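You operate a simulated robot arm through the tools that you are given. There is no shell and no other tool. Be economical: measure what you need, move in short steps, check, and stop when the job is done.

You run a simulated two-armed robot. Do the job below in one go: nothing can be reset, and whatever is moved stays where it is left.

JOB
Hang up the two loose keys and close the tall cupboard.
Fine: each on the hook of its colour; push the tray in, shut the door; the blue key stays.

It is judged by the outcome, as a careful person would: the job done as asked, and still so three seconds after it is handed in. It fails if anything else is knocked over, pushed out of place, dropped, spilled or broken.

ROBOT AND FRAMES
Two 7-joint arms with two-finger parallel grippers on one trunk, on a base that drives. Base frame: it is fixed to the floor where the robot stands at the start and does not move with it; the origin is under the middle of the robot, x ahead of it, y to its left, z up. Readings come in m, rad, newtons and seconds.
The left shoulder is at the start at [0.05, 0.168, 1.207], the right one opposite. With the tool pointing down near the work surface each hand reaches from about 0.1 to 0.66 m from the robot's upright axis, wherever it stands, measured 20 degrees to its own side. Places, roughly: green hook [0.5, -0.2, 1.1]; pull-out tray of the tall cupboard [0.5, -0.3, 0.6]; tall cupboard door [0, 0.4, 0.9]; yellow hook [0.5, -0.3, 1.1]. Payload 1.57 kg a hand.
Tool frame (each hand has its own): the origin (TCP) lies between the finger pads and is the grasp point; the fingertips stand 0.03 m ahead of it; z points along the fingers, y is the line along which they close. The gripper opens to 0.08 m. The fingers are 0.017 m wide and 0.012 m thick; the gripper's body (0.04 by 0.082 m) begins 0.08 m behind the TCP.
Orientation is that of the tool frame in the base frame, as [roll, pitch, yaw] about the fixed x, y, z axes, in that order (R = Rz(yaw) Ry(pitch) Rx(roll)). With the fingers straight down and closing along the base's y, the tool's x points along the base's -x, its y along +y and its z along -z.

CONTROLS
- The arms move only by the tool nudge_tool. It takes "left_series", "right_series" or both (then of equal length, played together; a hand with none holds still); each is a list of rows, each a list of 7 numbers: the shift along the tool's x, y, z in mm, then the turn, a rotation vector about the tool's x, y, z in rad, then the closure in counts, from 0 (fully open) to 255 (shut). In form: [[x, y, z, rx, ry, rz, grip], ...]. A call has 1 to 8 rows; each row is the pose to reach, as a shift and turn from the pose commanded when the call began, along the tool's axes at that moment. A row lasts 0.2 s, in which the tool goes at most 0.05 m and 0.15 rad; a call with a longer step from one row to the next is refused whole, and so is a gripper value outside its range. A pose out of reach is approached as far as the arm can. The call stops where the force on the tool passes 40 N (or 10 N more than at its start, if that is more) or the arm is blocked; 0.2 s more then pass. The fingers move at their own pace (about 0.045 m/s each) and stop on an object; they squeeze with about 27 N. The grip force told is the motor's: it shows also when the fingers shut on nothing. Time passes only in rows, and 0.2 s behind the last, so rows that repeat a pose let the fingers close. The reply holds the time, the measured pose of the TCP, the force on the tool along the base axes, the opening and the grip force, in the units named above and with some noise, with the torque about the TCP (base axes, N m) and any sound that the robot's microphone picked up, and new pictures: "show" is both (left out), scene, wrist or none (wrist: the cameras of the hands that moved).
- Cameras (640 x 400 px; columns grow to the right, rows downward): "scene" is now at [0.0869, 0.0273, 1.3947]; the picture's right is [0.43, -0.90, 0.00], its down [-0.78, -0.37, -0.50] and it looks along [0.46, 0.22, -0.86] (base axes); focal length 214 px, centre (320, 200). "left" rides on the left gripper at [0.072, 0.007, -0.122] in its tool frame; the picture's right is [-0.09, 1.00, 0.00], its down [-0.84, -0.08, -0.54] and it looks along [-0.54, -0.05, 0.84] (tool axes); focal length 238 px, centre (320, 200). "right" rides on the right gripper at [0.072, -0.007, -0.122] in its tool frame; the picture's right is [0.09, 1.00, 0.00], its down [-0.84, 0.08, -0.54] and it looks along [-0.54, 0.05, 0.84] (tool axes); focal length 238 px, centre (320, 200). There is no depth. A picture from a camera that has moved, and an enlarged one, comes with that camera's place and axes in the base frame and with its lens. The place of the scene camera against the robot may be out by one fixed shift of up to 0.025 m in any direction.
- move_column(by): slides the trunk up (or, below 0, down) by that many m; the arms and the scene camera ride with it, the base frame stays. It gives what a move gives, with no picture.
- base_move(legs): drives the robot by 1 to 6 legs, each [ahead, left, turn to the left] in m, m and rad, along the robot's own axes; the way and the turn of a leg run together, so that a leg with both is an arc; at most 1.5 m and 3.142 rad a leg. The arms and the cameras ride along, it lands a little off, and it stops where it bumps. It gives what a move gives, and a new picture of the scene camera.
- head_to(pan, tilt): turns the head with the scene camera to pan (to the left, within 1.396 rad either way) and tilt (down, from -0.506 to 1.204), counted from straight ahead of the robot. It gives what a move gives, and a new picture of the scene camera.
- zoom(camera, box): a new picture of the part [left, top, right, bottom] of that camera's present view, enlarged. No time passes.
- close_job(): hands the job in; it is judged then, once.

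Go step by step. Nothing tells you exact positions but the pictures and the camera data: compare them with the known pose of the tool, close in by small moves and look again before you grip or let go. The budget is 120 turns and 260 pictures, counting those below and the enlarged ones. Unless the task says otherwise, let go and move clear before handing in, and close with one line.

The tools are called after "Call:" as a command line: name --argument value ..., lists and objects as JSON in quotes. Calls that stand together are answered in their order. nudge_tool: Moves the arms, as the interface text tells. Its arguments: {"type":"object","properties":{"left_series":{"type":"array","items":{"type":"array","items":{"type":"number"}}},"right_series":{"type":"array","items":{"type":"array","items":{"type":"number"}}},"show":{"type":"string","enum":["both","scene","wrist","none"]}},"required":[]} The other tools are called the same way: move_column (by) slides the trunk up or down; base_move (legs) drives the base; head_to (pan, tilt) turns the head that bears the scene camera; zoom (camera, box) takes an enlarged picture of a part of a camera's view; close_job () hands the job in.

At the start:

```text
t: 0.0
left_eef_pos: [0.2821, -0.038, 1.351]
left_tcp_rot: [-3.139, -0.001, -3.14]
left_wrist_force: [-0.1, 0.0, -0.5]
left_wrist_torque: [0.02, -0.02, 0.0]
left_width: 0.0799
left_finger_force: 0.0
right_eef_pos: [0.2847, -0.3784, 1.2887]
right_tcp_rot: [3.141, 0.001, -3.14]
right_wrist_force: [0.0, -0.4, 0.0]
right_wrist_torque: [0.03, 0.05, 0.0]
right_width: 0.0799
right_finger_force: 0.1
trunk travel left (down, up): [-0.375, 0.068]
robot x, y, heading: [-0.0008, -0.0036, -0.0]
head pan, tilt: [0.445, 1.042]
```

scene: 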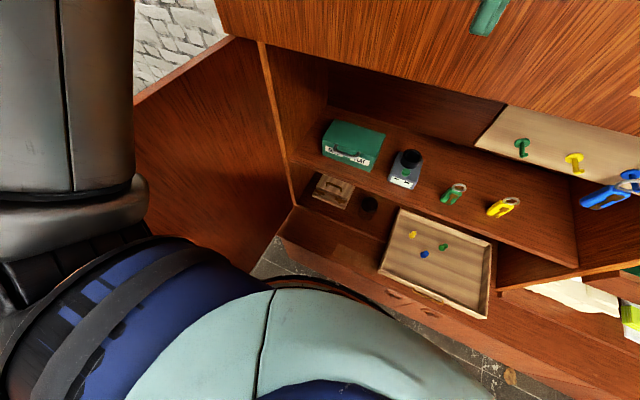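
right: 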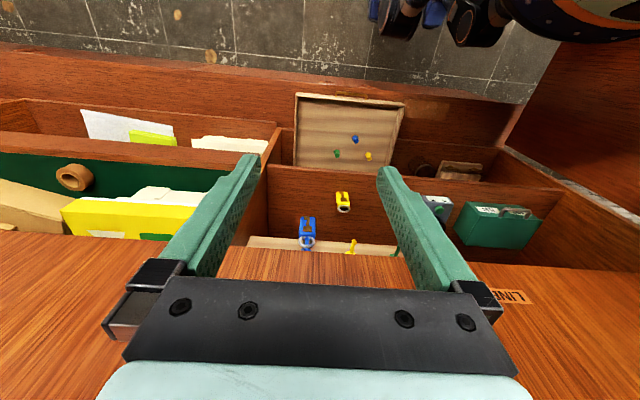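
left: 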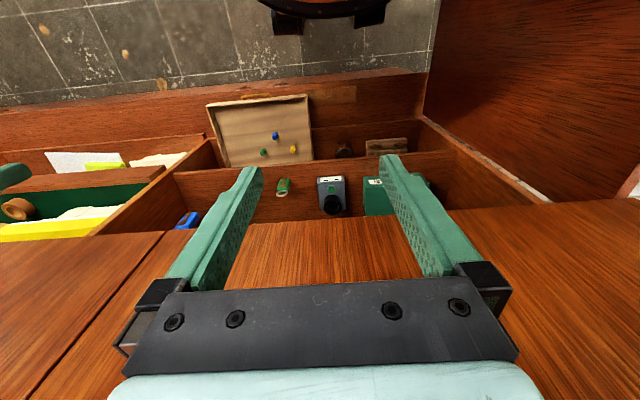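

I see an open cupboard with a shelf carrying the loose green and yellow keys, a hook board behind, and a pulled-out tray below. I'll look closer before moving.

Call:
zoom --camera "scene" --box '[380, 100, 640, 262]'

Call:
head_to --pan -0.5 --tilt 0.6

```text
2.46 times, centred on (510, 181) of scene
camera zoom: at [0.0869, 0.0273, 1.3947], right [0.43, -0.9, 0.0], down [-0.78, -0.37, -0.5], along [0.46, 0.22, -0.86], focal length 528 px, centre (-148, 247)
```

zoom: 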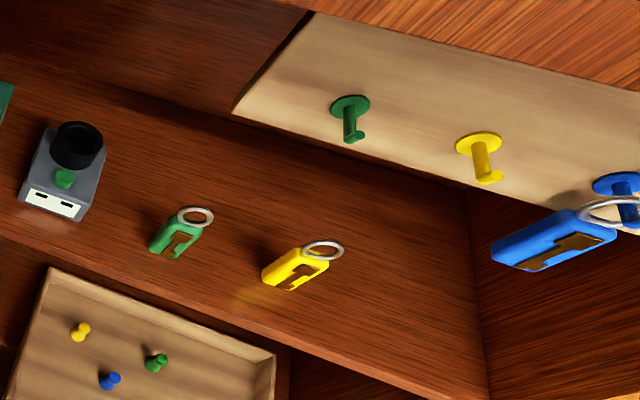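

```text
t: 1.2
left_eef_pos: [0.2818, -0.0383, 1.3511]
left_tcp_rot: [-3.141, 0.001, -3.141]
left_wrist_force: [1.1, 0.7, 0.9]
left_wrist_torque: [0.07, -0.01, -0.02]
left_width: 0.0802
left_finger_force: 0.1
right_eef_pos: [0.2864, -0.3779, 1.2889]
right_tcp_rot: [3.141, -0.001, -3.141]
right_wrist_force: [-0.7, -0.1, -0.6]
right_wrist_torque: [0.01, -0.04, 0.02]
right_width: 0.08
right_finger_force: 0.1
trunk travel left (down, up): [-0.375, 0.068]
robot x, y, heading: [-0.0028, -0.0, 0.002]
head pan, tilt: [-0.499, 0.6]
camera scene: at [0.104, -0.0438, 1.4296], right [-0.48, -0.88, 0.0], down [-0.5, 0.27, -0.82], along [0.72, -0.39, -0.57], focal length 214 px, centre (320, 200)
```

scene: 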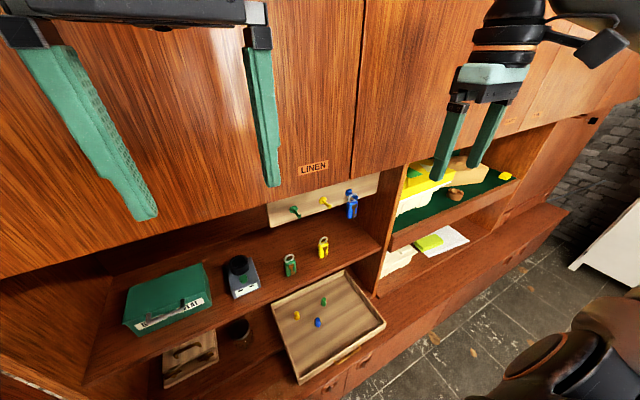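

I want to see the door and left arm clearance before lowering the trunk.

Call:
head_to --pan 1.2 --tilt 0.6

Call:
head_to --pan 0.0 --tilt 0.75

```text
t: 3.0
left_eef_pos: [0.2863, -0.0343, 1.3556]
left_tcp_rot: [-3.128, -0.003, -3.138]
left_wrist_force: [28.4, 44.2, 34.8]
left_wrist_torque: [-5.08, 6.36, -3.56]
left_width: 0.08
left_finger_force: 0.0
right_eef_pos: [0.2852, -0.3786, 1.2881]
right_tcp_rot: [-3.141, -0.002, 3.141]
right_wrist_force: [0.3, -0.2, -0.2]
right_wrist_torque: [-0.04, 0.01, 0.0]
right_width: 0.08
right_finger_force: 0.0
trunk travel left (down, up): [-0.375, 0.068]
robot x, y, heading: [-0.0032, 0.0016, 0.001]
head pan, tilt: [1.201, 0.6]
camera scene: at [0.0857, 0.0629, 1.4271], right [0.73, -0.68, 0.0], down [-0.4, -0.43, -0.81], along [0.55, 0.59, -0.59], focal length 214 px, centre (320, 200)
```

scene: 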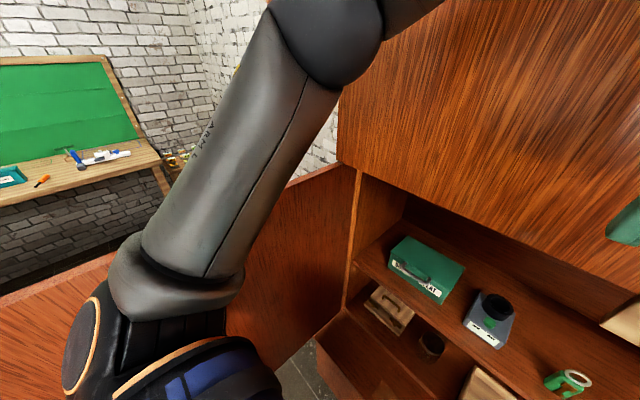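

```text
t: 4.4
left_eef_pos: [0.2826, -0.0373, 1.3516]
left_tcp_rot: [-3.14, 0.0, -3.141]
left_wrist_force: [-0.3, 0.3, -0.5]
left_wrist_torque: [0.03, 0.0, -0.04]
left_width: 0.0801
left_finger_force: 0.1
right_eef_pos: [0.285, -0.3781, 1.2883]
right_tcp_rot: [3.141, 0.0, -3.141]
right_wrist_force: [-0.3, 0.0, -0.8]
right_wrist_torque: [-0.01, -0.03, -0.01]
right_width: 0.0798
right_finger_force: 0.0
trunk travel left (down, up): [-0.375, 0.068]
robot x, y, heading: [-0.002, 0.0005, -0.005]
head pan, tilt: [0.0, 0.75]
camera scene: at [0.1093, -0.0014, 1.4167], right [0.0, -1.0, 0.0], down [-0.68, 0.0, -0.73], along [0.73, 0.0, -0.68], focal length 214 px, centre (320, 200)
```

scene: 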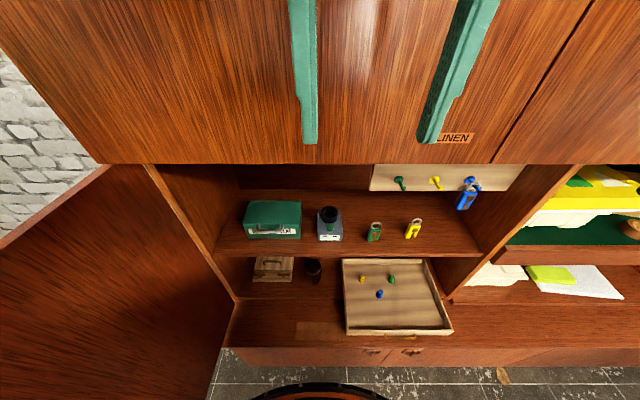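

The head brushed the left arm at that pan, so I'll avoid it. Now I lower the trunk to look into the niche from below the upper cupboard.

Call:
move_column --by -0.25

Call:
head_to --pan -0.3 --tilt 0.35

Call:
zoom --camera "right" --box '[200, 80, 520, 280]'

```text
t: 6.9
left_eef_pos: [0.282, -0.0377, 1.1017]
left_tcp_rot: [-3.141, 0.001, -3.14]
left_wrist_force: [0.7, 0.1, 0.0]
left_wrist_torque: [0.01, 0.04, 0.01]
left_width: 0.0799
left_finger_force: 0.0
right_eef_pos: [0.2852, -0.3787, 1.0389]
right_tcp_rot: [-3.141, -0.002, -3.141]
right_wrist_force: [0.5, 0.6, -0.9]
right_wrist_torque: [0.0, 0.0, 0.02]
right_width: 0.0801
right_finger_force: 0.1
trunk travel left (down, up): [-0.125, 0.318]
robot x, y, heading: [0.0018, 0.0024, 0.006]
head pan, tilt: [0.0, 0.75]
```

```text
t: 7.8
left_eef_pos: [0.2809, -0.037, 1.1012]
left_tcp_rot: [-3.139, 0.001, -3.141]
left_wrist_force: [0.9, -0.5, 0.6]
left_wrist_torque: [0.01, 0.01, 0.0]
left_width: 0.0799
left_finger_force: 0.0
right_eef_pos: [0.2858, -0.3788, 1.0383]
right_tcp_rot: [3.141, 0.001, -3.141]
right_wrist_force: [0.6, -1.0, 0.7]
right_wrist_torque: [-0.02, -0.03, -0.03]
right_width: 0.0799
right_finger_force: 0.0
trunk travel left (down, up): [-0.125, 0.318]
robot x, y, heading: [0.0008, 0.0033, -0.002]
head pan, tilt: [-0.3, 0.351]
camera scene: at [0.1154, -0.029, 1.2023], right [-0.3, -0.96, 0.0], down [-0.33, 0.1, -0.94], along [0.9, -0.28, -0.34], focal length 214 px, centre (320, 200)
```

scene: 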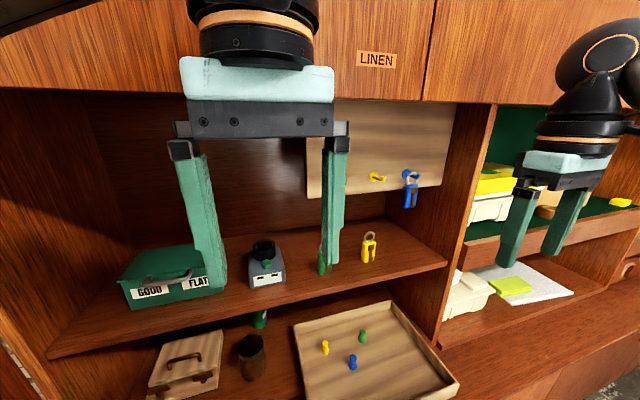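

```text
2.00 times, centred on (360, 180) of right
camera zoom: at [0.2131, -0.3833, 1.1612], right [-0.09, 1.0, 0.0], down [0.84, 0.08, 0.54], along [0.54, 0.05, -0.84], focal length 477 px, centre (240, 240)
```

zoom: 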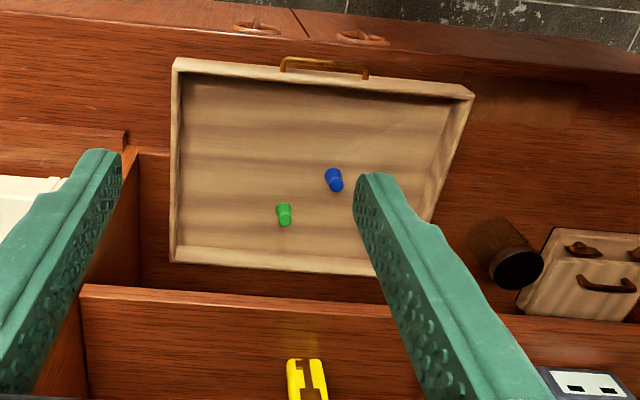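

The keys stand upright on the shelf (yellow near x≈0.55, y≈−0.29, body z≈0.86) and the hooks sit on a panel at x≈0.56, z≈1.09. I'll back off a little for wrist room and raise the left hand out of the view.

Call:
base_move --legs '[[-0.1, 0, 0]]'

Call:
nudge_tool --left_series '[[0, 0, -45, 0, 0, 0, 0], [0, 0, -90, 0, 0, 0, 0], [0, 0, -135, 0, 0, 0, 0], [0, 0, -180, 0, 0, 0, 0]]' --show "scene"

```text
t: 9.0
left_eef_pos: [0.1808, -0.0378, 1.101]
left_tcp_rot: [-3.14, -0.002, -3.139]
left_wrist_force: [1.0, 1.2, 0.0]
left_wrist_torque: [0.01, 0.0, 0.0]
left_width: 0.0797
left_finger_force: 0.0
right_eef_pos: [0.1839, -0.378, 1.0382]
right_tcp_rot: [3.141, 0.0, 3.141]
right_wrist_force: [-0.3, -0.4, 0.0]
right_wrist_torque: [0.01, -0.02, 0.01]
right_width: 0.0801
right_finger_force: 0.0
trunk travel left (down, up): [-0.125, 0.318]
robot x, y, heading: [-0.1014, -0.0016, -0.004]
head pan, tilt: [-0.3, 0.351]
camera scene: at [0.0139, -0.0291, 1.2024], right [-0.3, -0.96, 0.0], down [-0.33, 0.1, -0.94], along [0.9, -0.28, -0.34], focal length 214 px, centre (320, 200)
```

scene: 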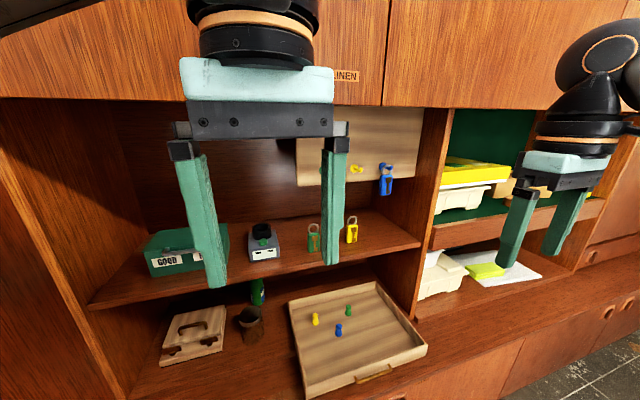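

```text
t: 10.2
left_eef_pos: [0.1905, -0.0128, 1.179]
left_tcp_rot: [-3.048, -0.024, -3.115]
left_wrist_force: [-0.6, -0.3, 0.4]
left_wrist_torque: [0.01, -0.02, -0.02]
left_width: 0.0799
left_finger_force: 0.1
left hand out of reach, approached as far as the arm can: row 2, 3, 4
right_eef_pos: [0.1848, -0.3779, 1.0389]
right_tcp_rot: [3.142, 0.0, 3.14]
right_wrist_force: [-0.1, 0.7, 0.2]
right_wrist_torque: [-0.02, 0.02, -0.02]
right_width: 0.0797
right_finger_force: 0.2
trunk travel left (down, up): [-0.125, 0.318]
robot x, y, heading: [-0.1005, 0.0013, 0.0]
head pan, tilt: [-0.3, 0.351]
stopped in row 4 (left hand): the arm was blocked; the commanded pose is now the measured one
camera scene: at [0.0139, -0.0307, 1.2034], right [-0.31, -0.95, 0.0], down [-0.32, 0.1, -0.94], along [0.9, -0.3, -0.33], focal length 214 px, centre (320, 200)
```

scene: 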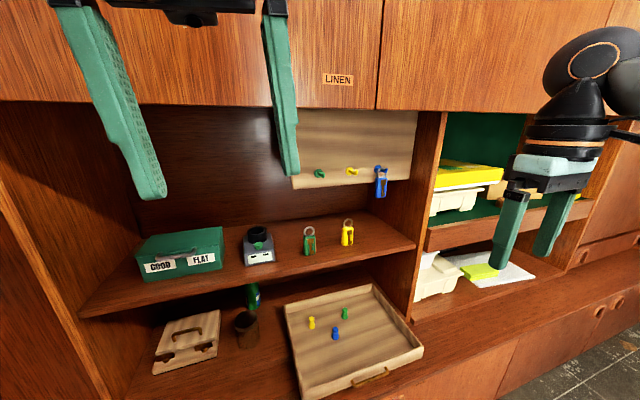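

The view is clear now; I zoom on keys and hooks.

Call:
zoom --camera "scene" --box '[285, 150, 405, 265]'

Call:
nudge_tool --right_series '[[-20, 20, 0, 0, -0.14, 0, 0], [-40, 40, 0, 0, -0.28, 0, 0], [-60, 60, 0, 0, -0.42, 0, 0], [-80, 80, 0, 0, -0.56, 0, 0], [-100, 80, 0, 0, -0.7, 0, 0], [-120, 80, 0, 0, -0.84, 0, 0]]'

```text
3.48 times, centred on (345, 208) of scene
camera zoom: at [0.0139, -0.0307, 1.2034], right [-0.31, -0.95, 0.0], down [-0.32, 0.1, -0.94], along [0.9, -0.3, -0.33], focal length 746 px, centre (233, 174)
```

zoom: 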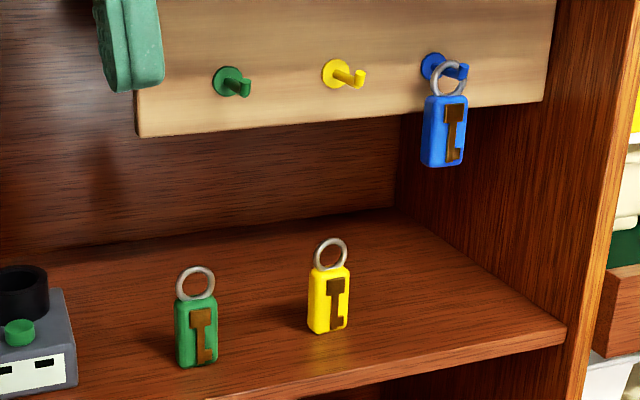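

```text
t: 11.6
left_eef_pos: [0.192, -0.0114, 1.1808]
left_tcp_rot: [-3.049, -0.024, -3.116]
left_wrist_force: [0.4, -0.5, 0.4]
left_wrist_torque: [0.0, 0.02, 0.0]
left_width: 0.0801
left_finger_force: 0.1
right_eef_pos: [0.3042, -0.2984, 1.0398]
right_tcp_rot: [-3.139, 0.842, 3.141]
right_wrist_force: [-0.2, 1.3, -0.5]
right_wrist_torque: [-0.03, -0.02, 0.01]
right_width: 0.08
right_finger_force: 0.0
trunk travel left (down, up): [-0.125, 0.318]
robot x, y, heading: [-0.1009, -0.0023, 0.001]
head pan, tilt: [-0.3, 0.351]
camera scene: at [0.0138, -0.0307, 1.2032], right [-0.31, -0.95, 0.0], down [-0.32, 0.1, -0.94], along [0.89, -0.29, -0.34], focal length 214 px, centre (320, 200)
camera right: at [0.165, -0.304, 1.0687], right [-0.06, 1.0, -0.07], down [0.15, 0.08, 0.99], along [0.99, 0.05, -0.16], focal length 238 px, centre (320, 200)
```

scene: 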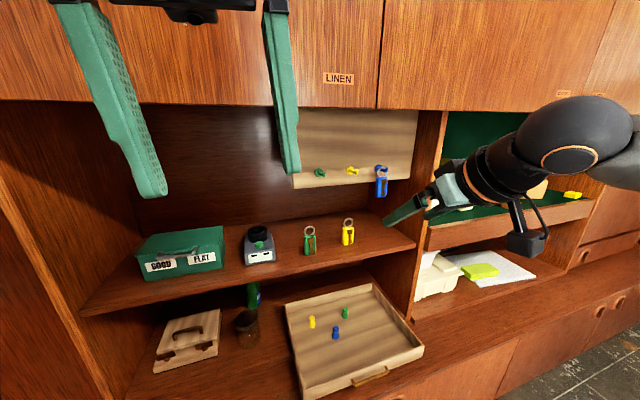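
right: 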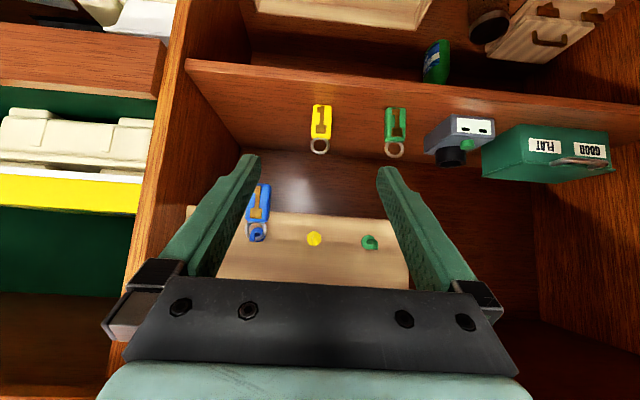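

The wrist camera gives green key ≈ (0.537, −0.167), yellow ≈ (0.55, −0.293), hooks at z≈1.07. I level the right hand in front of the green key with the fingers partly closed.

Call:
nudge_tool --right_series '[[7, 22, 33, 0, -0.122, 0, 70], [14, 44, 66, 0, -0.243, 0, 70], [21, 66, 99, 0, -0.365, 0, 70], [29, 88, 132, 0, -0.486, 0, 70], [36, 110, 165, 0, -0.608, 0, 70], [43, 131, 199, 0, -0.729, 0, 70]]'

```text
t: 13.0
left_eef_pos: [0.1904, -0.0123, 1.18]
left_tcp_rot: [-3.05, -0.021, -3.116]
left_wrist_force: [0.4, 0.8, -0.8]
left_wrist_torque: [0.0, 0.03, -0.05]
left_width: 0.0802
left_finger_force: 0.1
right_eef_pos: [0.3982, -0.1811, 0.9384]
right_tcp_rot: [3.137, 1.445, 3.131]
right_wrist_force: [-0.6, -0.6, 0.6]
right_wrist_torque: [0.01, -0.04, 0.0]
right_width: 0.0579
right_finger_force: 0.1
right hand out of reach, approached as far as the arm can: row 5, 6
trunk travel left (down, up): [-0.125, 0.318]
robot x, y, heading: [-0.1015, -0.0018, -0.005]
head pan, tilt: [-0.3, 0.351]
camera scene: at [0.0136, -0.0311, 1.203], right [-0.31, -0.95, 0.0], down [-0.32, 0.11, -0.94], along [0.89, -0.29, -0.34], focal length 214 px, centre (320, 200)
camera right: at [0.2673, -0.1853, 0.883], right [-0.01, 1.0, -0.09], down [-0.43, 0.08, 0.9], along [0.9, 0.05, 0.43], focal length 238 px, centre (320, 200)
```

scene: 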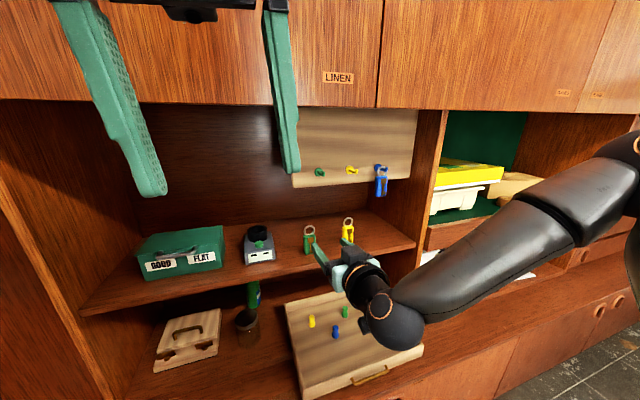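
right: 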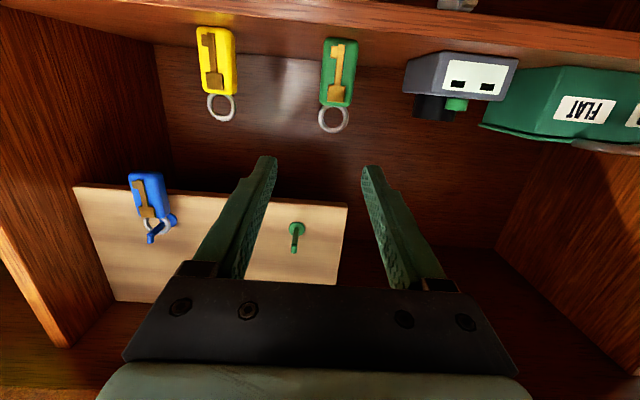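

The wrist hit its limit just short of level; a pitch of about 1.37 is fine. I ease the turn back and check where it settles.

Call:
nudge_tool --right_series '[[0, 0, 0, 0, 0.1, 0, 70], [0, 0, 0, 0, 0.2, 0, 70], [0, 0, 0, 0, 0.2, 0, 70]]' --show "wrist"

```text
t: 13.8
left_eef_pos: [0.1905, -0.012, 1.1802]
left_tcp_rot: [-3.048, -0.022, -3.117]
left_wrist_force: [0.0, -0.8, 0.2]
left_wrist_torque: [-0.04, 0.03, -0.01]
left_width: 0.0799
left_finger_force: 0.1
right_eef_pos: [0.3963, -0.1799, 0.9414]
right_tcp_rot: [-3.14, 1.242, 3.138]
right_wrist_force: [0.0, -0.5, 0.4]
right_wrist_torque: [-0.01, -0.02, 0.02]
right_width: 0.058
right_finger_force: 0.0
trunk travel left (down, up): [-0.125, 0.318]
robot x, y, heading: [-0.1004, -0.0021, 0.002]
head pan, tilt: [-0.3, 0.351]
camera right: at [0.258, -0.1855, 0.9119], right [-0.03, 1.0, -0.09], down [-0.24, 0.08, 0.97], along [0.97, 0.05, 0.24], focal length 238 px, centre (320, 200)
```

right: 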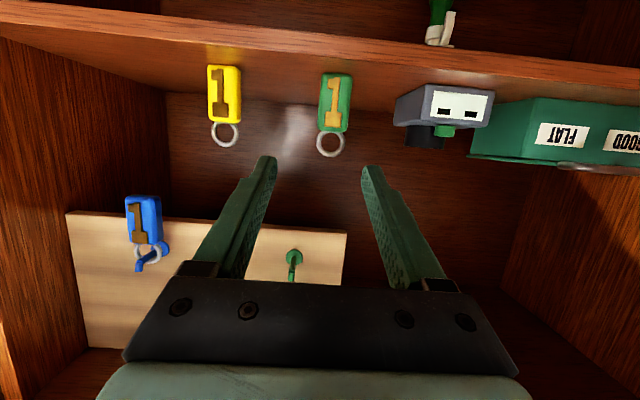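

Settled at pitch 1.24, which is usable. I move to a pre-grasp about 8 cm in front of the green key.

Call:
nudge_tool --right_series '[[16, 4, 26, 0, 0, 0, 70], [32, 9, 52, 0, 0, 0, 70], [48, 13, 78, 0, 0, 0, 70]]'

```text
t: 14.6
left_eef_pos: [0.1911, -0.0117, 1.1807]
left_tcp_rot: [-3.048, -0.022, -3.117]
left_wrist_force: [-0.6, -0.8, -0.7]
left_wrist_torque: [-0.01, 0.03, 0.0]
left_width: 0.0801
left_finger_force: 0.2
right_eef_pos: [0.4547, -0.1683, 0.8723]
right_tcp_rot: [-3.141, 1.246, 3.139]
right_wrist_force: [0.0, 0.1, 0.7]
right_wrist_torque: [0.02, -0.02, -0.02]
right_width: 0.0579
right_finger_force: 0.0
trunk travel left (down, up): [-0.125, 0.318]
robot x, y, heading: [-0.1022, -0.0053, -0.005]
head pan, tilt: [-0.3, 0.351]
camera scene: at [0.0138, -0.0308, 1.2028], right [-0.31, -0.95, 0.0], down [-0.32, 0.11, -0.94], along [0.89, -0.3, -0.34], focal length 214 px, centre (320, 200)
camera right: at [0.316, -0.1738, 0.8434], right [-0.02, 1.0, -0.09], down [-0.24, 0.08, 0.97], along [0.97, 0.04, 0.24], focal length 238 px, centre (320, 200)
```

scene: 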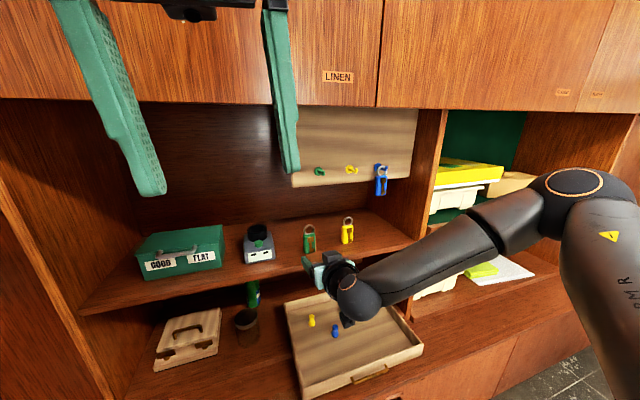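
right: 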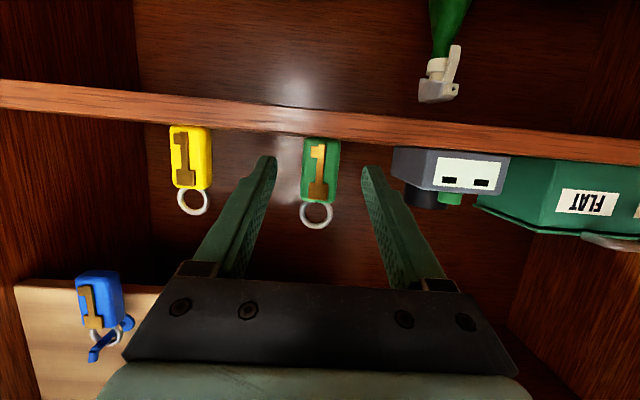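

The green key is centred between the fingertips. I advance 65 mm level and look before closing.

Call:
nudge_tool --right_series '[[-6, 0, 21, 0, 0, 0, 70], [-12, 0, 42, 0, 0, 0, 70], [-17, 0, 63, 0, 0, 0, 70]]' --show "wrist"

```text
t: 15.4
left_eef_pos: [0.1908, -0.0118, 1.1811]
left_tcp_rot: [-3.049, -0.023, -3.116]
left_wrist_force: [0.7, -0.1, 0.1]
left_wrist_torque: [0.02, -0.02, -0.01]
left_width: 0.0801
left_finger_force: 0.1
right_eef_pos: [0.5185, -0.1679, 0.8668]
right_tcp_rot: [-3.139, 1.244, 3.14]
right_wrist_force: [-0.3, -0.1, -0.1]
right_wrist_torque: [0.01, -0.01, 0.0]
right_width: 0.0579
right_finger_force: 0.0
trunk travel left (down, up): [-0.125, 0.318]
robot x, y, heading: [-0.1008, -0.0004, 0.001]
head pan, tilt: [-0.3, 0.351]
camera right: at [0.3805, -0.1729, 0.8384], right [-0.02, 1.0, -0.09], down [-0.24, 0.08, 0.97], along [0.97, 0.05, 0.24], focal length 238 px, centre (320, 200)
```

right: 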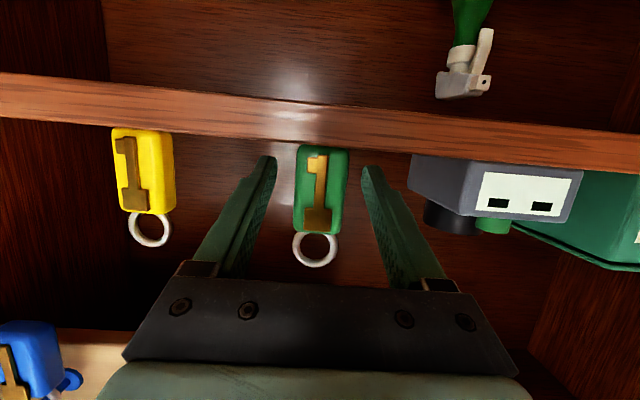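

The key sits between the pads, slightly deep, so I back off 9 mm to keep the fingertips short of the hook board later, then close.

Call:
nudge_tool --right_series '[[2, 0, -9, 0, 0, 0, 70], [2, 0, -9, 0, 0, 0, 160], [2, 0, -9, 0, 0, 0, 255], [2, 0, -9, 0, 0, 0, 255], [2, 0, -9, 0, 0, 0, 255]]' --show "wrist"

```text
t: 16.6
left_eef_pos: [0.1896, -0.0123, 1.1799]
left_tcp_rot: [-3.049, -0.023, -3.117]
left_wrist_force: [-0.4, -0.2, -0.9]
left_wrist_torque: [0.03, -0.01, 0.01]
left_width: 0.08
left_finger_force: 0.1
right_eef_pos: [0.5093, -0.1687, 0.8672]
right_tcp_rot: [-3.14, 1.243, 3.139]
right_wrist_force: [0.1, 0.3, -0.3]
right_wrist_torque: [-0.01, -0.01, -0.03]
right_width: 0.033
right_finger_force: 26.9
trunk travel left (down, up): [-0.125, 0.318]
robot x, y, heading: [-0.1004, 0.0008, 0.005]
head pan, tilt: [-0.3, 0.351]
camera right: at [0.3706, -0.1729, 0.8392], right [-0.03, 1.0, -0.09], down [-0.24, 0.08, 0.97], along [0.97, 0.05, 0.24], focal length 238 px, centre (320, 200)
```

right: 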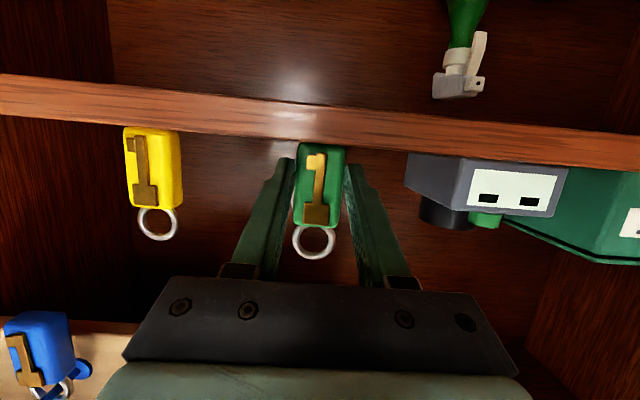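

Gripped (33 mm). Now lift clear, retract, and rise to hook height in front of the green hook.

Call:
nudge_tool --right_series '[[-28, 0, -10, 0, 0, 0, 255], [-15, 0, -48, 0, 0, 0, 255], [-2, 0, -86, 0, 0, 0, 255], [-35, -8, -97, 0, 0, 0, 255], [-69, -16, -108, 0, 0, 0, 255], [-102, -25, -119, 0, 0, 0, 255], [-129, -33, -128, 0, 0, 0, 255]]'

```text
t: 18.2
left_eef_pos: [0.1902, -0.0124, 1.1811]
left_tcp_rot: [-3.049, -0.021, -3.118]
left_wrist_force: [-0.7, -0.1, -0.3]
left_wrist_torque: [-0.01, 0.02, 0.0]
left_width: 0.0799
left_finger_force: 0.1
right_eef_pos: [0.4319, -0.2028, 1.031]
right_tcp_rot: [-3.139, 1.243, 3.139]
right_wrist_force: [0.1, -0.7, -0.8]
right_wrist_torque: [0.02, 0.01, -0.05]
right_width: 0.0331
right_finger_force: 28.1
trunk travel left (down, up): [-0.125, 0.318]
robot x, y, heading: [-0.1, -0.0008, -0.001]
head pan, tilt: [-0.3, 0.351]
camera scene: at [0.0135, -0.031, 1.2026], right [-0.32, -0.95, 0.0], down [-0.32, 0.11, -0.94], along [0.89, -0.3, -0.34], focal length 214 px, centre (320, 200)
camera right: at [0.2923, -0.2078, 1.0028], right [-0.03, 1.0, -0.09], down [-0.24, 0.08, 0.97], along [0.97, 0.05, 0.24], focal length 238 px, centre (320, 200)
```

scene: 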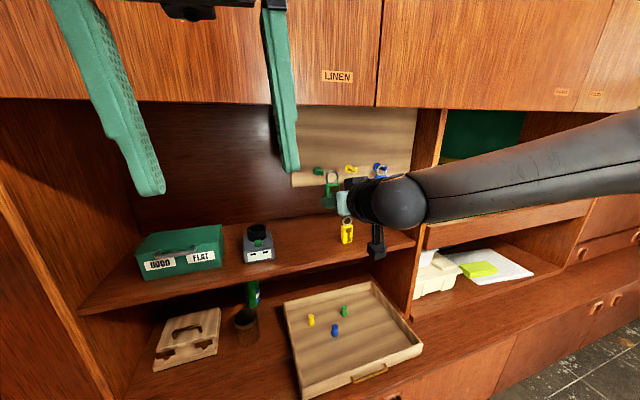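
right: 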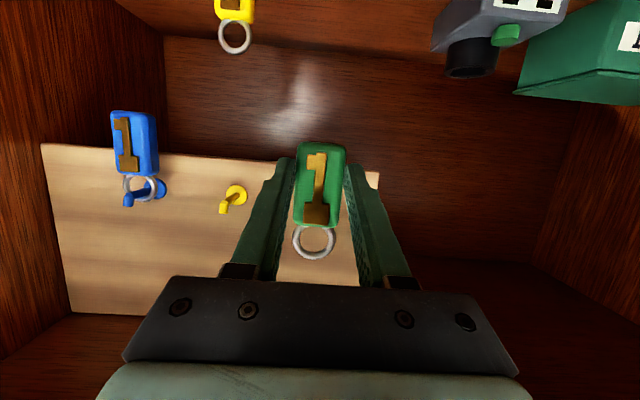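

The key is near hook height; I check the alignment with the scene camera since the key hides the hook from the wrist camera.

Call:
zoom --camera "scene" --box '[290, 140, 410, 215]'

Call:
zoom --camera "right" --box '[100, 100, 420, 300]'

```text
5.33 times, centred on (350, 178) of scene
camera zoom: at [0.0135, -0.031, 1.2026], right [-0.32, -0.95, 0.0], down [-0.32, 0.11, -0.94], along [0.89, -0.3, -0.34], focal length 1144 px, centre (160, 320)
```

zoom: 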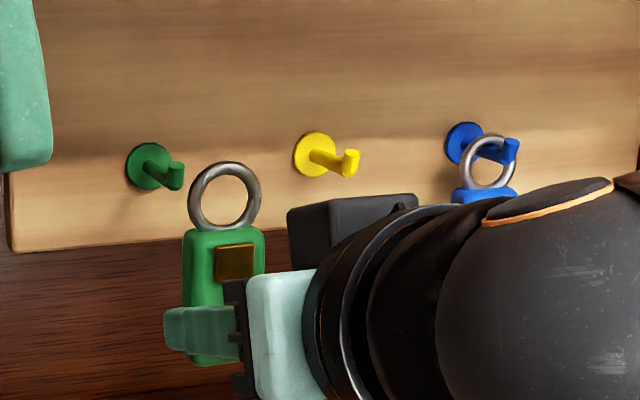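

```text
2.00 times, centred on (260, 200) of right
camera zoom: at [0.2923, -0.2078, 1.0028], right [-0.03, 1.0, -0.09], down [-0.24, 0.08, 0.97], along [0.97, 0.05, 0.24], focal length 477 px, centre (440, 200)
```

zoom: 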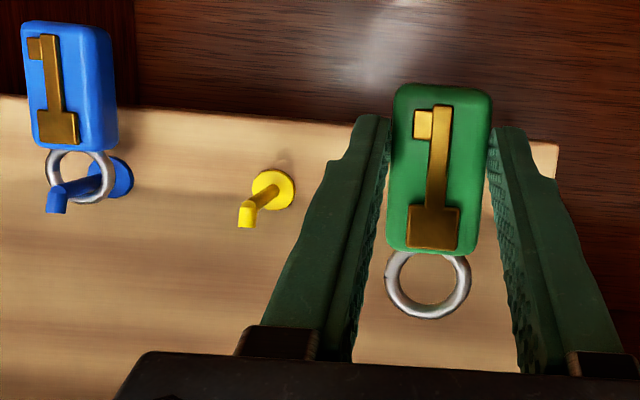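

Ring centre ≈ (0.452, −0.201, 1.0745); hook tip ≈ (0.515, −0.200, 1.066–1.077). I lower 2 mm and advance 45 mm, stopping just before the tip to check.

Call:
nudge_tool --right_series '[[-7, 0, 22, 0, 0, 0, 255], [-13, 0, 43, 0, 0, 0, 255], [-13, 0, 43, 0, 0, 0, 255]]' --show "none"

Call:
zoom --camera "scene" --box '[290, 140, 410, 215]'

Call:
zoom --camera "right" --box '[160, 120, 480, 320]'

```text
t: 19.0
left_eef_pos: [0.1901, -0.0117, 1.1805]
left_tcp_rot: [-3.051, -0.023, -3.118]
left_wrist_force: [0.0, -0.4, -0.5]
left_wrist_torque: [-0.01, -0.01, 0.04]
left_width: 0.0798
left_finger_force: 0.1
right_eef_pos: [0.4748, -0.203, 1.0275]
right_tcp_rot: [-3.139, 1.242, 3.14]
right_wrist_force: [-0.6, 0.4, -0.9]
right_wrist_torque: [0.01, -0.01, -0.02]
right_width: 0.033
right_finger_force: 27.3
trunk travel left (down, up): [-0.125, 0.318]
robot x, y, heading: [-0.1039, -0.0008, 0.001]
head pan, tilt: [-0.3, 0.351]
```

```text
5.33 times, centred on (350, 178) of scene
camera zoom: at [0.0136, -0.031, 1.2026], right [-0.32, -0.95, 0.0], down [-0.32, 0.11, -0.94], along [0.89, -0.3, -0.34], focal length 1144 px, centre (160, 320)
```

zoom: 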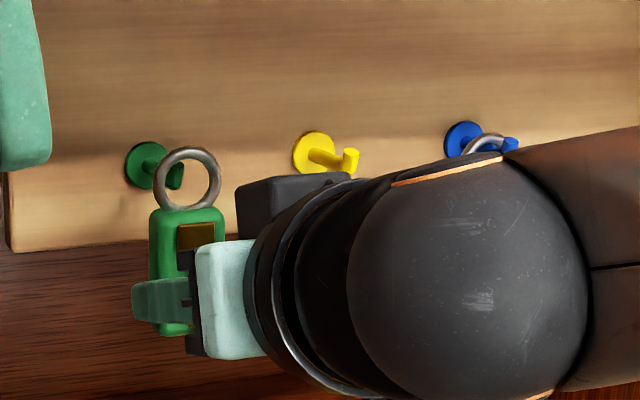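

```text
2.00 times, centred on (320, 220) of right
camera zoom: at [0.3368, -0.2075, 1.0001], right [-0.03, 1.0, -0.09], down [-0.24, 0.08, 0.97], along [0.97, 0.05, 0.24], focal length 477 px, centre (320, 160)
```

zoom: 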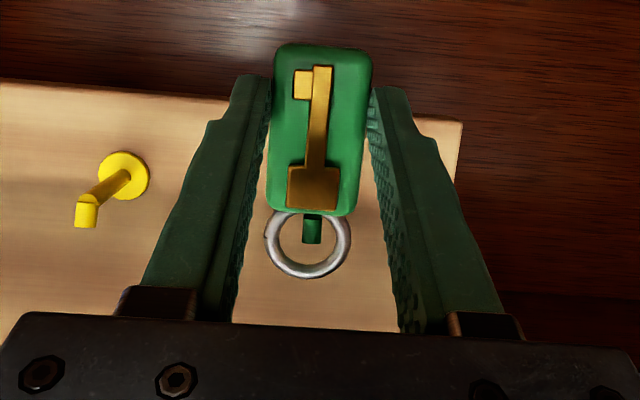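

Both views agree: the tip is centred in the ring, about 12 mm ahead. I advance 30 mm so the ring passes the tip.

Call:
nudge_tool --right_series '[[-3, 0, 10, 0, 0, 0, 255], [-6, 0, 19, 0, 0, 0, 255], [-9, 0, 28, 0, 0, 0, 255], [-9, 0, 28, 0, 0, 0, 255]]' --show "none"

Call:
zoom --camera "scene" --box '[290, 140, 410, 215]'

Call:
zoom --camera "right" --box '[160, 120, 480, 320]'

```text
t: 20.0
left_eef_pos: [0.1907, -0.0115, 1.179]
left_tcp_rot: [-3.048, -0.023, -3.118]
left_wrist_force: [-0.2, 0.8, 0.2]
left_wrist_torque: [-0.02, 0.01, 0.01]
left_width: 0.0798
left_finger_force: 0.0
right_eef_pos: [0.5061, -0.2021, 1.0297]
right_tcp_rot: [-3.139, 1.245, 3.137]
right_wrist_force: [1.1, -0.3, -0.7]
right_wrist_torque: [-0.02, 0.03, 0.01]
right_width: 0.0329
right_finger_force: 27.1
trunk travel left (down, up): [-0.125, 0.318]
robot x, y, heading: [-0.1018, 0.0004, -0.003]
head pan, tilt: [-0.3, 0.351]
```

```text
5.33 times, centred on (350, 178) of scene
camera zoom: at [0.0136, -0.0311, 1.2026], right [-0.32, -0.95, 0.0], down [-0.32, 0.11, -0.94], along [0.89, -0.3, -0.34], focal length 1144 px, centre (160, 320)
```

zoom: 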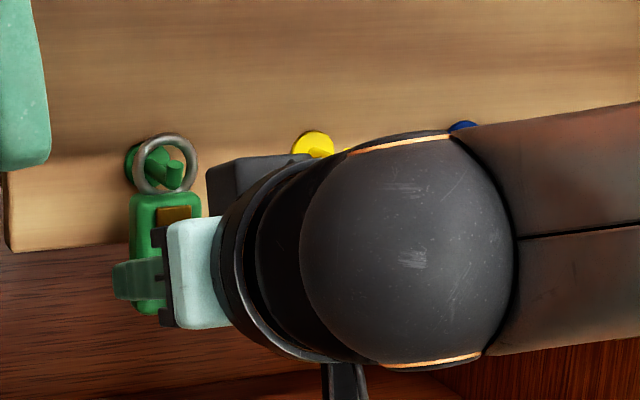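

```text
2.00 times, centred on (320, 220) of right
camera zoom: at [0.3661, -0.2072, 1.0007], right [-0.03, 1.0, -0.09], down [-0.24, 0.08, 0.97], along [0.97, 0.05, 0.24], focal length 477 px, centre (320, 160)
```

zoom: 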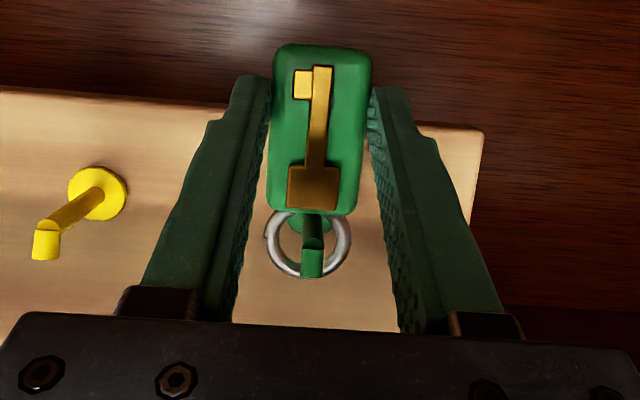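

The tip now shows in front of the ring. I lower until the ring rests on the peg.

Call:
nudge_tool --right_series '[[4, 0, 1, 0, 0, 0, 255], [7, 0, 2, 0, 0, 0, 255], [9, 0, 3, 0, 0, 0, 255], [9, 0, 3, 0, 0, 0, 255]]' --show "none"

Call:
zoom --camera "scene" --box '[290, 140, 410, 215]'

Call:
zoom --camera "right" --box '[160, 120, 480, 320]'

```text
t: 21.0
left_eef_pos: [0.1911, -0.0117, 1.1801]
left_tcp_rot: [-3.049, -0.021, -3.119]
left_wrist_force: [-0.9, -0.7, -0.1]
left_wrist_torque: [0.0, 0.0, -0.04]
left_width: 0.0798
left_finger_force: 0.1
right_eef_pos: [0.5054, -0.2021, 1.0191]
right_tcp_rot: [-3.139, 1.242, 3.138]
right_wrist_force: [-0.6, -0.1, 0.7]
right_wrist_torque: [0.01, -0.04, 0.02]
right_width: 0.0327
right_finger_force: 27.3
trunk travel left (down, up): [-0.125, 0.318]
robot x, y, heading: [-0.1027, 0.0023, 0.005]
head pan, tilt: [-0.3, 0.351]
```

```text
5.33 times, centred on (350, 178) of scene
camera zoom: at [0.0135, -0.031, 1.2026], right [-0.32, -0.95, 0.0], down [-0.32, 0.11, -0.94], along [0.89, -0.3, -0.34], focal length 1144 px, centre (160, 320)
```

zoom: 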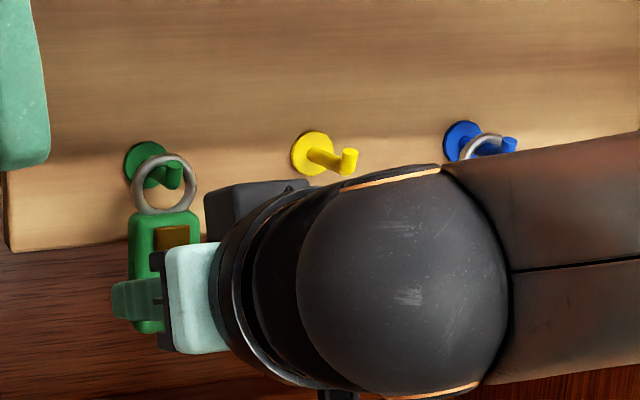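

```text
2.00 times, centred on (320, 220) of right
camera zoom: at [0.3663, -0.2069, 0.991], right [-0.03, 1.0, -0.09], down [-0.24, 0.08, 0.97], along [0.97, 0.05, 0.24], focal length 477 px, centre (320, 160)
```

zoom: 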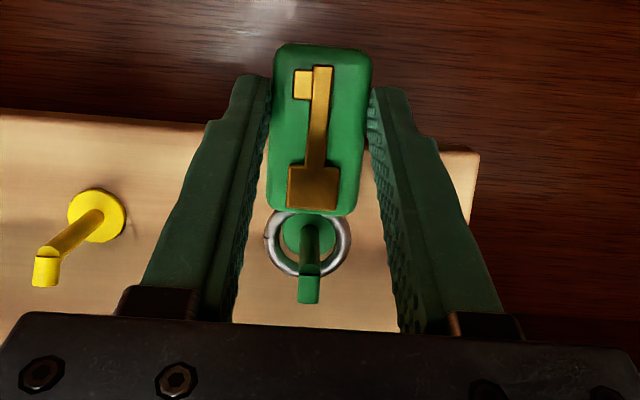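

Almost seated; I lower in small steps until I feel the peg.

Call:
nudge_tool --right_series '[[2, 0, 0.7, 0, 0, 0, 255], [3, 0, 1, 0, 0, 0, 255], [3, 0, 1, 0, 0, 0, 255]]' --show "none"

Call:
zoom --camera "right" --box '[240, 170, 400, 270]'

```text
t: 21.8
left_eef_pos: [0.1896, -0.0114, 1.1805]
left_tcp_rot: [-3.049, -0.02, -3.117]
left_wrist_force: [-1.0, 0.0, 0.4]
left_wrist_torque: [0.0, -0.01, 0.02]
left_width: 0.08
left_finger_force: 0.1
right_eef_pos: [0.505, -0.2017, 1.0188]
right_tcp_rot: [-3.137, 1.248, -3.14]
right_wrist_force: [1.5, 1.9, 8.3]
right_wrist_torque: [-0.08, -0.16, 0.04]
right_width: 0.0327
right_finger_force: 27.2
trunk travel left (down, up): [-0.125, 0.318]
robot x, y, heading: [-0.1018, -0.0005, 0.002]
head pan, tilt: [-0.3, 0.351]
```

```text
4.00 times, centred on (320, 220) of right
camera zoom: at [0.3657, -0.2065, 0.9896], right [-0.03, 1.0, -0.09], down [-0.25, 0.08, 0.97], along [0.97, 0.05, 0.24], focal length 953 px, centre (320, 120)
```

zoom: 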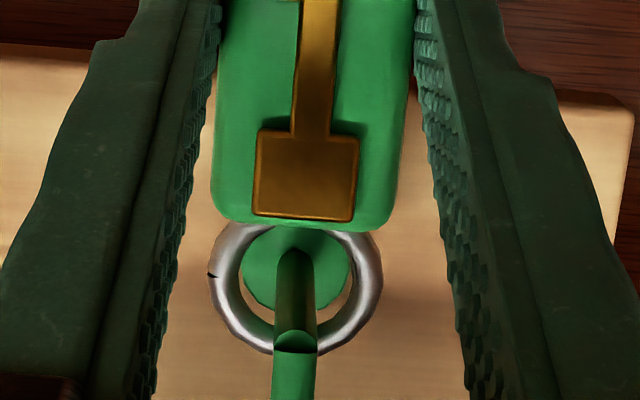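

Contact (8 N): the ring rests on the peg. I relieve 2 mm and open gently.

Call:
nudge_tool --right_series '[[-2, 0, -1, 0, 0, 0, 255], [-2, 0, -1, 0, 0, 0, 140], [-2, 0, -1, 0, 0, 0, 100], [-2, 0, -1, 0, 0, 0, 85], [-2, 0, -1, 0, 0, 0, 85]]' --show "wrist"

```text
t: 23.0
left_eef_pos: [0.1899, -0.0122, 1.1806]
left_tcp_rot: [-3.049, -0.023, -3.117]
left_wrist_force: [0.7, 0.2, -0.3]
left_wrist_torque: [0.03, 0.01, 0.03]
left_width: 0.0801
left_finger_force: 0.0
right_eef_pos: [0.5038, -0.2024, 1.0182]
right_tcp_rot: [-3.14, 1.242, 3.138]
right_wrist_force: [-0.3, 0.2, 0.5]
right_wrist_torque: [-0.01, 0.03, 0.01]
right_width: 0.0533
right_finger_force: 0.0
trunk travel left (down, up): [-0.125, 0.318]
robot x, y, heading: [-0.1022, 0.0008, -0.003]
head pan, tilt: [-0.3, 0.351]
camera right: at [0.3652, -0.2067, 0.99], right [-0.02, 1.0, -0.09], down [-0.24, 0.08, 0.97], along [0.97, 0.05, 0.24], focal length 238 px, centre (320, 200)
```

right: 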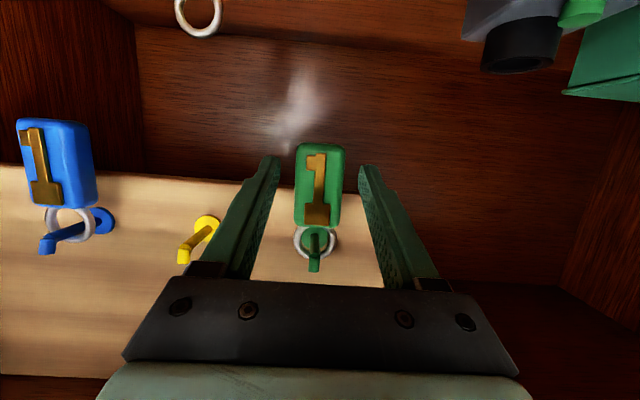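

The green key hangs on its hook. I back straight out and go to the pre-grasp for the yellow key.

Call:
nudge_tool --right_series '[[14, 0, -43, 0, 0, 0, 85], [29, 0, -85, 0, 0, 0, 85], [65, -23, -73, 0, 0, 0, 70], [101, -46, -61, 0, 0, 0, 70], [137, -69, -49, 0, 0, 0, 70], [172, -91, -37, 0, 0, 0, 70], [159, -91, 1, 0, 0, 0, 70]]'

```text
t: 24.6
left_eef_pos: [0.1914, -0.0127, 1.1801]
left_tcp_rot: [-3.049, -0.022, -3.117]
left_wrist_force: [-0.5, -0.4, -0.3]
left_wrist_torque: [0.0, -0.08, 0.02]
left_width: 0.0802
left_finger_force: 0.1
right_eef_pos: [0.4525, -0.2907, 0.8671]
right_tcp_rot: [-3.136, 1.244, -3.14]
right_wrist_force: [0.8, -0.5, -0.4]
right_wrist_torque: [0.0, 0.01, 0.01]
right_width: 0.0581
right_finger_force: 0.1
trunk travel left (down, up): [-0.125, 0.318]
robot x, y, heading: [-0.1021, -0.0029, 0.004]
head pan, tilt: [-0.3, 0.351]
camera scene: at [0.0136, -0.0317, 1.2024], right [-0.32, -0.95, 0.0], down [-0.33, 0.11, -0.94], along [0.89, -0.3, -0.34], focal length 214 px, centre (320, 200)
camera right: at [0.3128, -0.2948, 0.8398], right [-0.02, 1.0, -0.09], down [-0.24, 0.08, 0.97], along [0.97, 0.05, 0.24], focal length 238 px, centre (320, 200)
```

scene: 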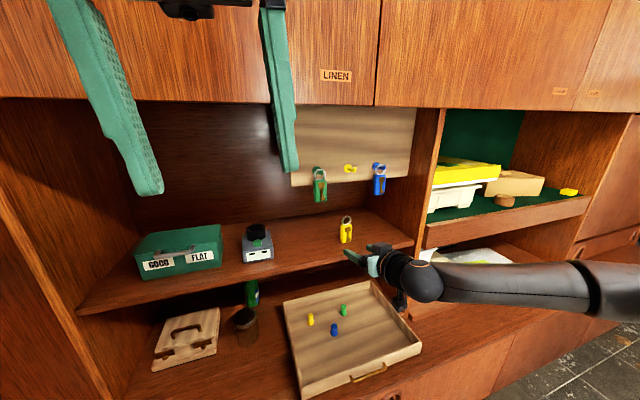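
right: 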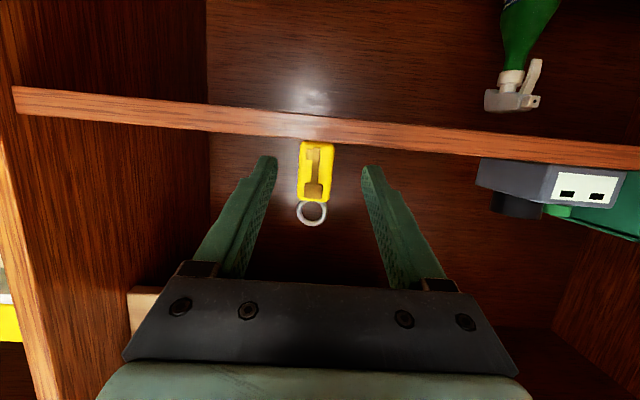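

The yellow key is nearly centred; I advance 70 mm with a 3 mm shift and check.

Call:
nudge_tool --right_series '[[-8, -1, 22, 0, 0, 0, 70], [-15, -2, 44, 0, 0, 0, 70], [-23, -3, 66, 0, 0, 0, 70], [-23, -3, 66, 0, 0, 0, 70]]' --show "wrist"

```text
t: 25.6
left_eef_pos: [0.1909, -0.0123, 1.181]
left_tcp_rot: [-3.049, -0.022, -3.119]
left_wrist_force: [-0.1, 1.1, 0.5]
left_wrist_torque: [-0.03, -0.01, 0.0]
left_width: 0.0801
left_finger_force: 0.1
right_eef_pos: [0.524, -0.2954, 0.8683]
right_tcp_rot: [-3.141, 1.241, -3.141]
right_wrist_force: [-0.6, -0.5, 0.3]
right_wrist_torque: [0.03, 0.01, 0.02]
right_width: 0.0583
right_finger_force: 0.0
trunk travel left (down, up): [-0.125, 0.318]
robot x, y, heading: [-0.1034, 0.0009, 0.002]
head pan, tilt: [-0.3, 0.351]
camera right: at [0.3853, -0.2994, 0.839], right [-0.03, 1.0, -0.09], down [-0.24, 0.08, 0.97], along [0.97, 0.05, 0.24], focal length 238 px, centre (320, 200)
```

right: 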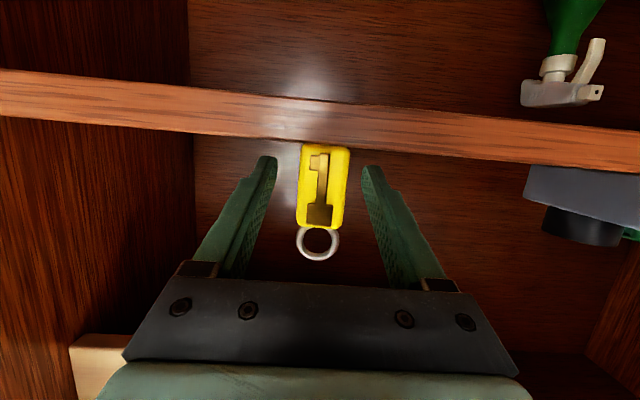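

Same picture as at the green grasp; I close.

Call:
nudge_tool --right_series '[[0, 0, 0, 0, 0, 0, 160], [0, 0, 0, 0, 0, 0, 255], [0, 0, 0, 0, 0, 0, 255], [0, 0, 0, 0, 0, 0, 255]]' --show "wrist"

```text
t: 26.6
left_eef_pos: [0.1915, -0.0131, 1.1805]
left_tcp_rot: [-3.049, -0.02, -3.117]
left_wrist_force: [-0.7, -0.3, 0.3]
left_wrist_torque: [0.0, -0.01, 0.02]
left_width: 0.0802
left_finger_force: 0.0
right_eef_pos: [0.5235, -0.2947, 0.8665]
right_tcp_rot: [-3.14, 1.244, 3.139]
right_wrist_force: [-0.5, -0.2, 0.3]
right_wrist_torque: [-0.02, -0.02, -0.01]
right_width: 0.0332
right_finger_force: 27.2
trunk travel left (down, up): [-0.125, 0.318]
robot x, y, heading: [-0.1011, 0.0034, -0.0]
head pan, tilt: [-0.3, 0.351]
camera right: at [0.3851, -0.2994, 0.8391], right [-0.03, 1.0, -0.09], down [-0.24, 0.08, 0.97], along [0.97, 0.05, 0.24], focal length 238 px, centre (320, 200)
```

right: 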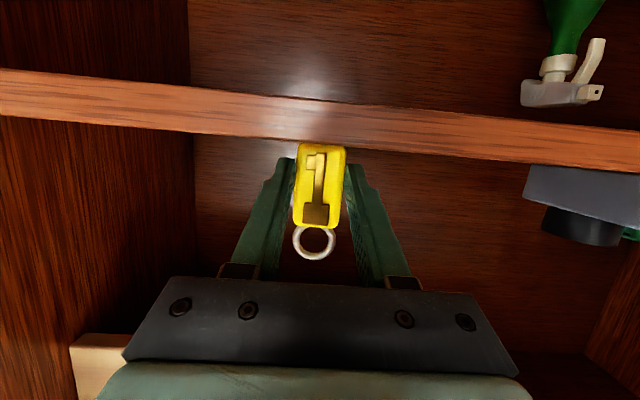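

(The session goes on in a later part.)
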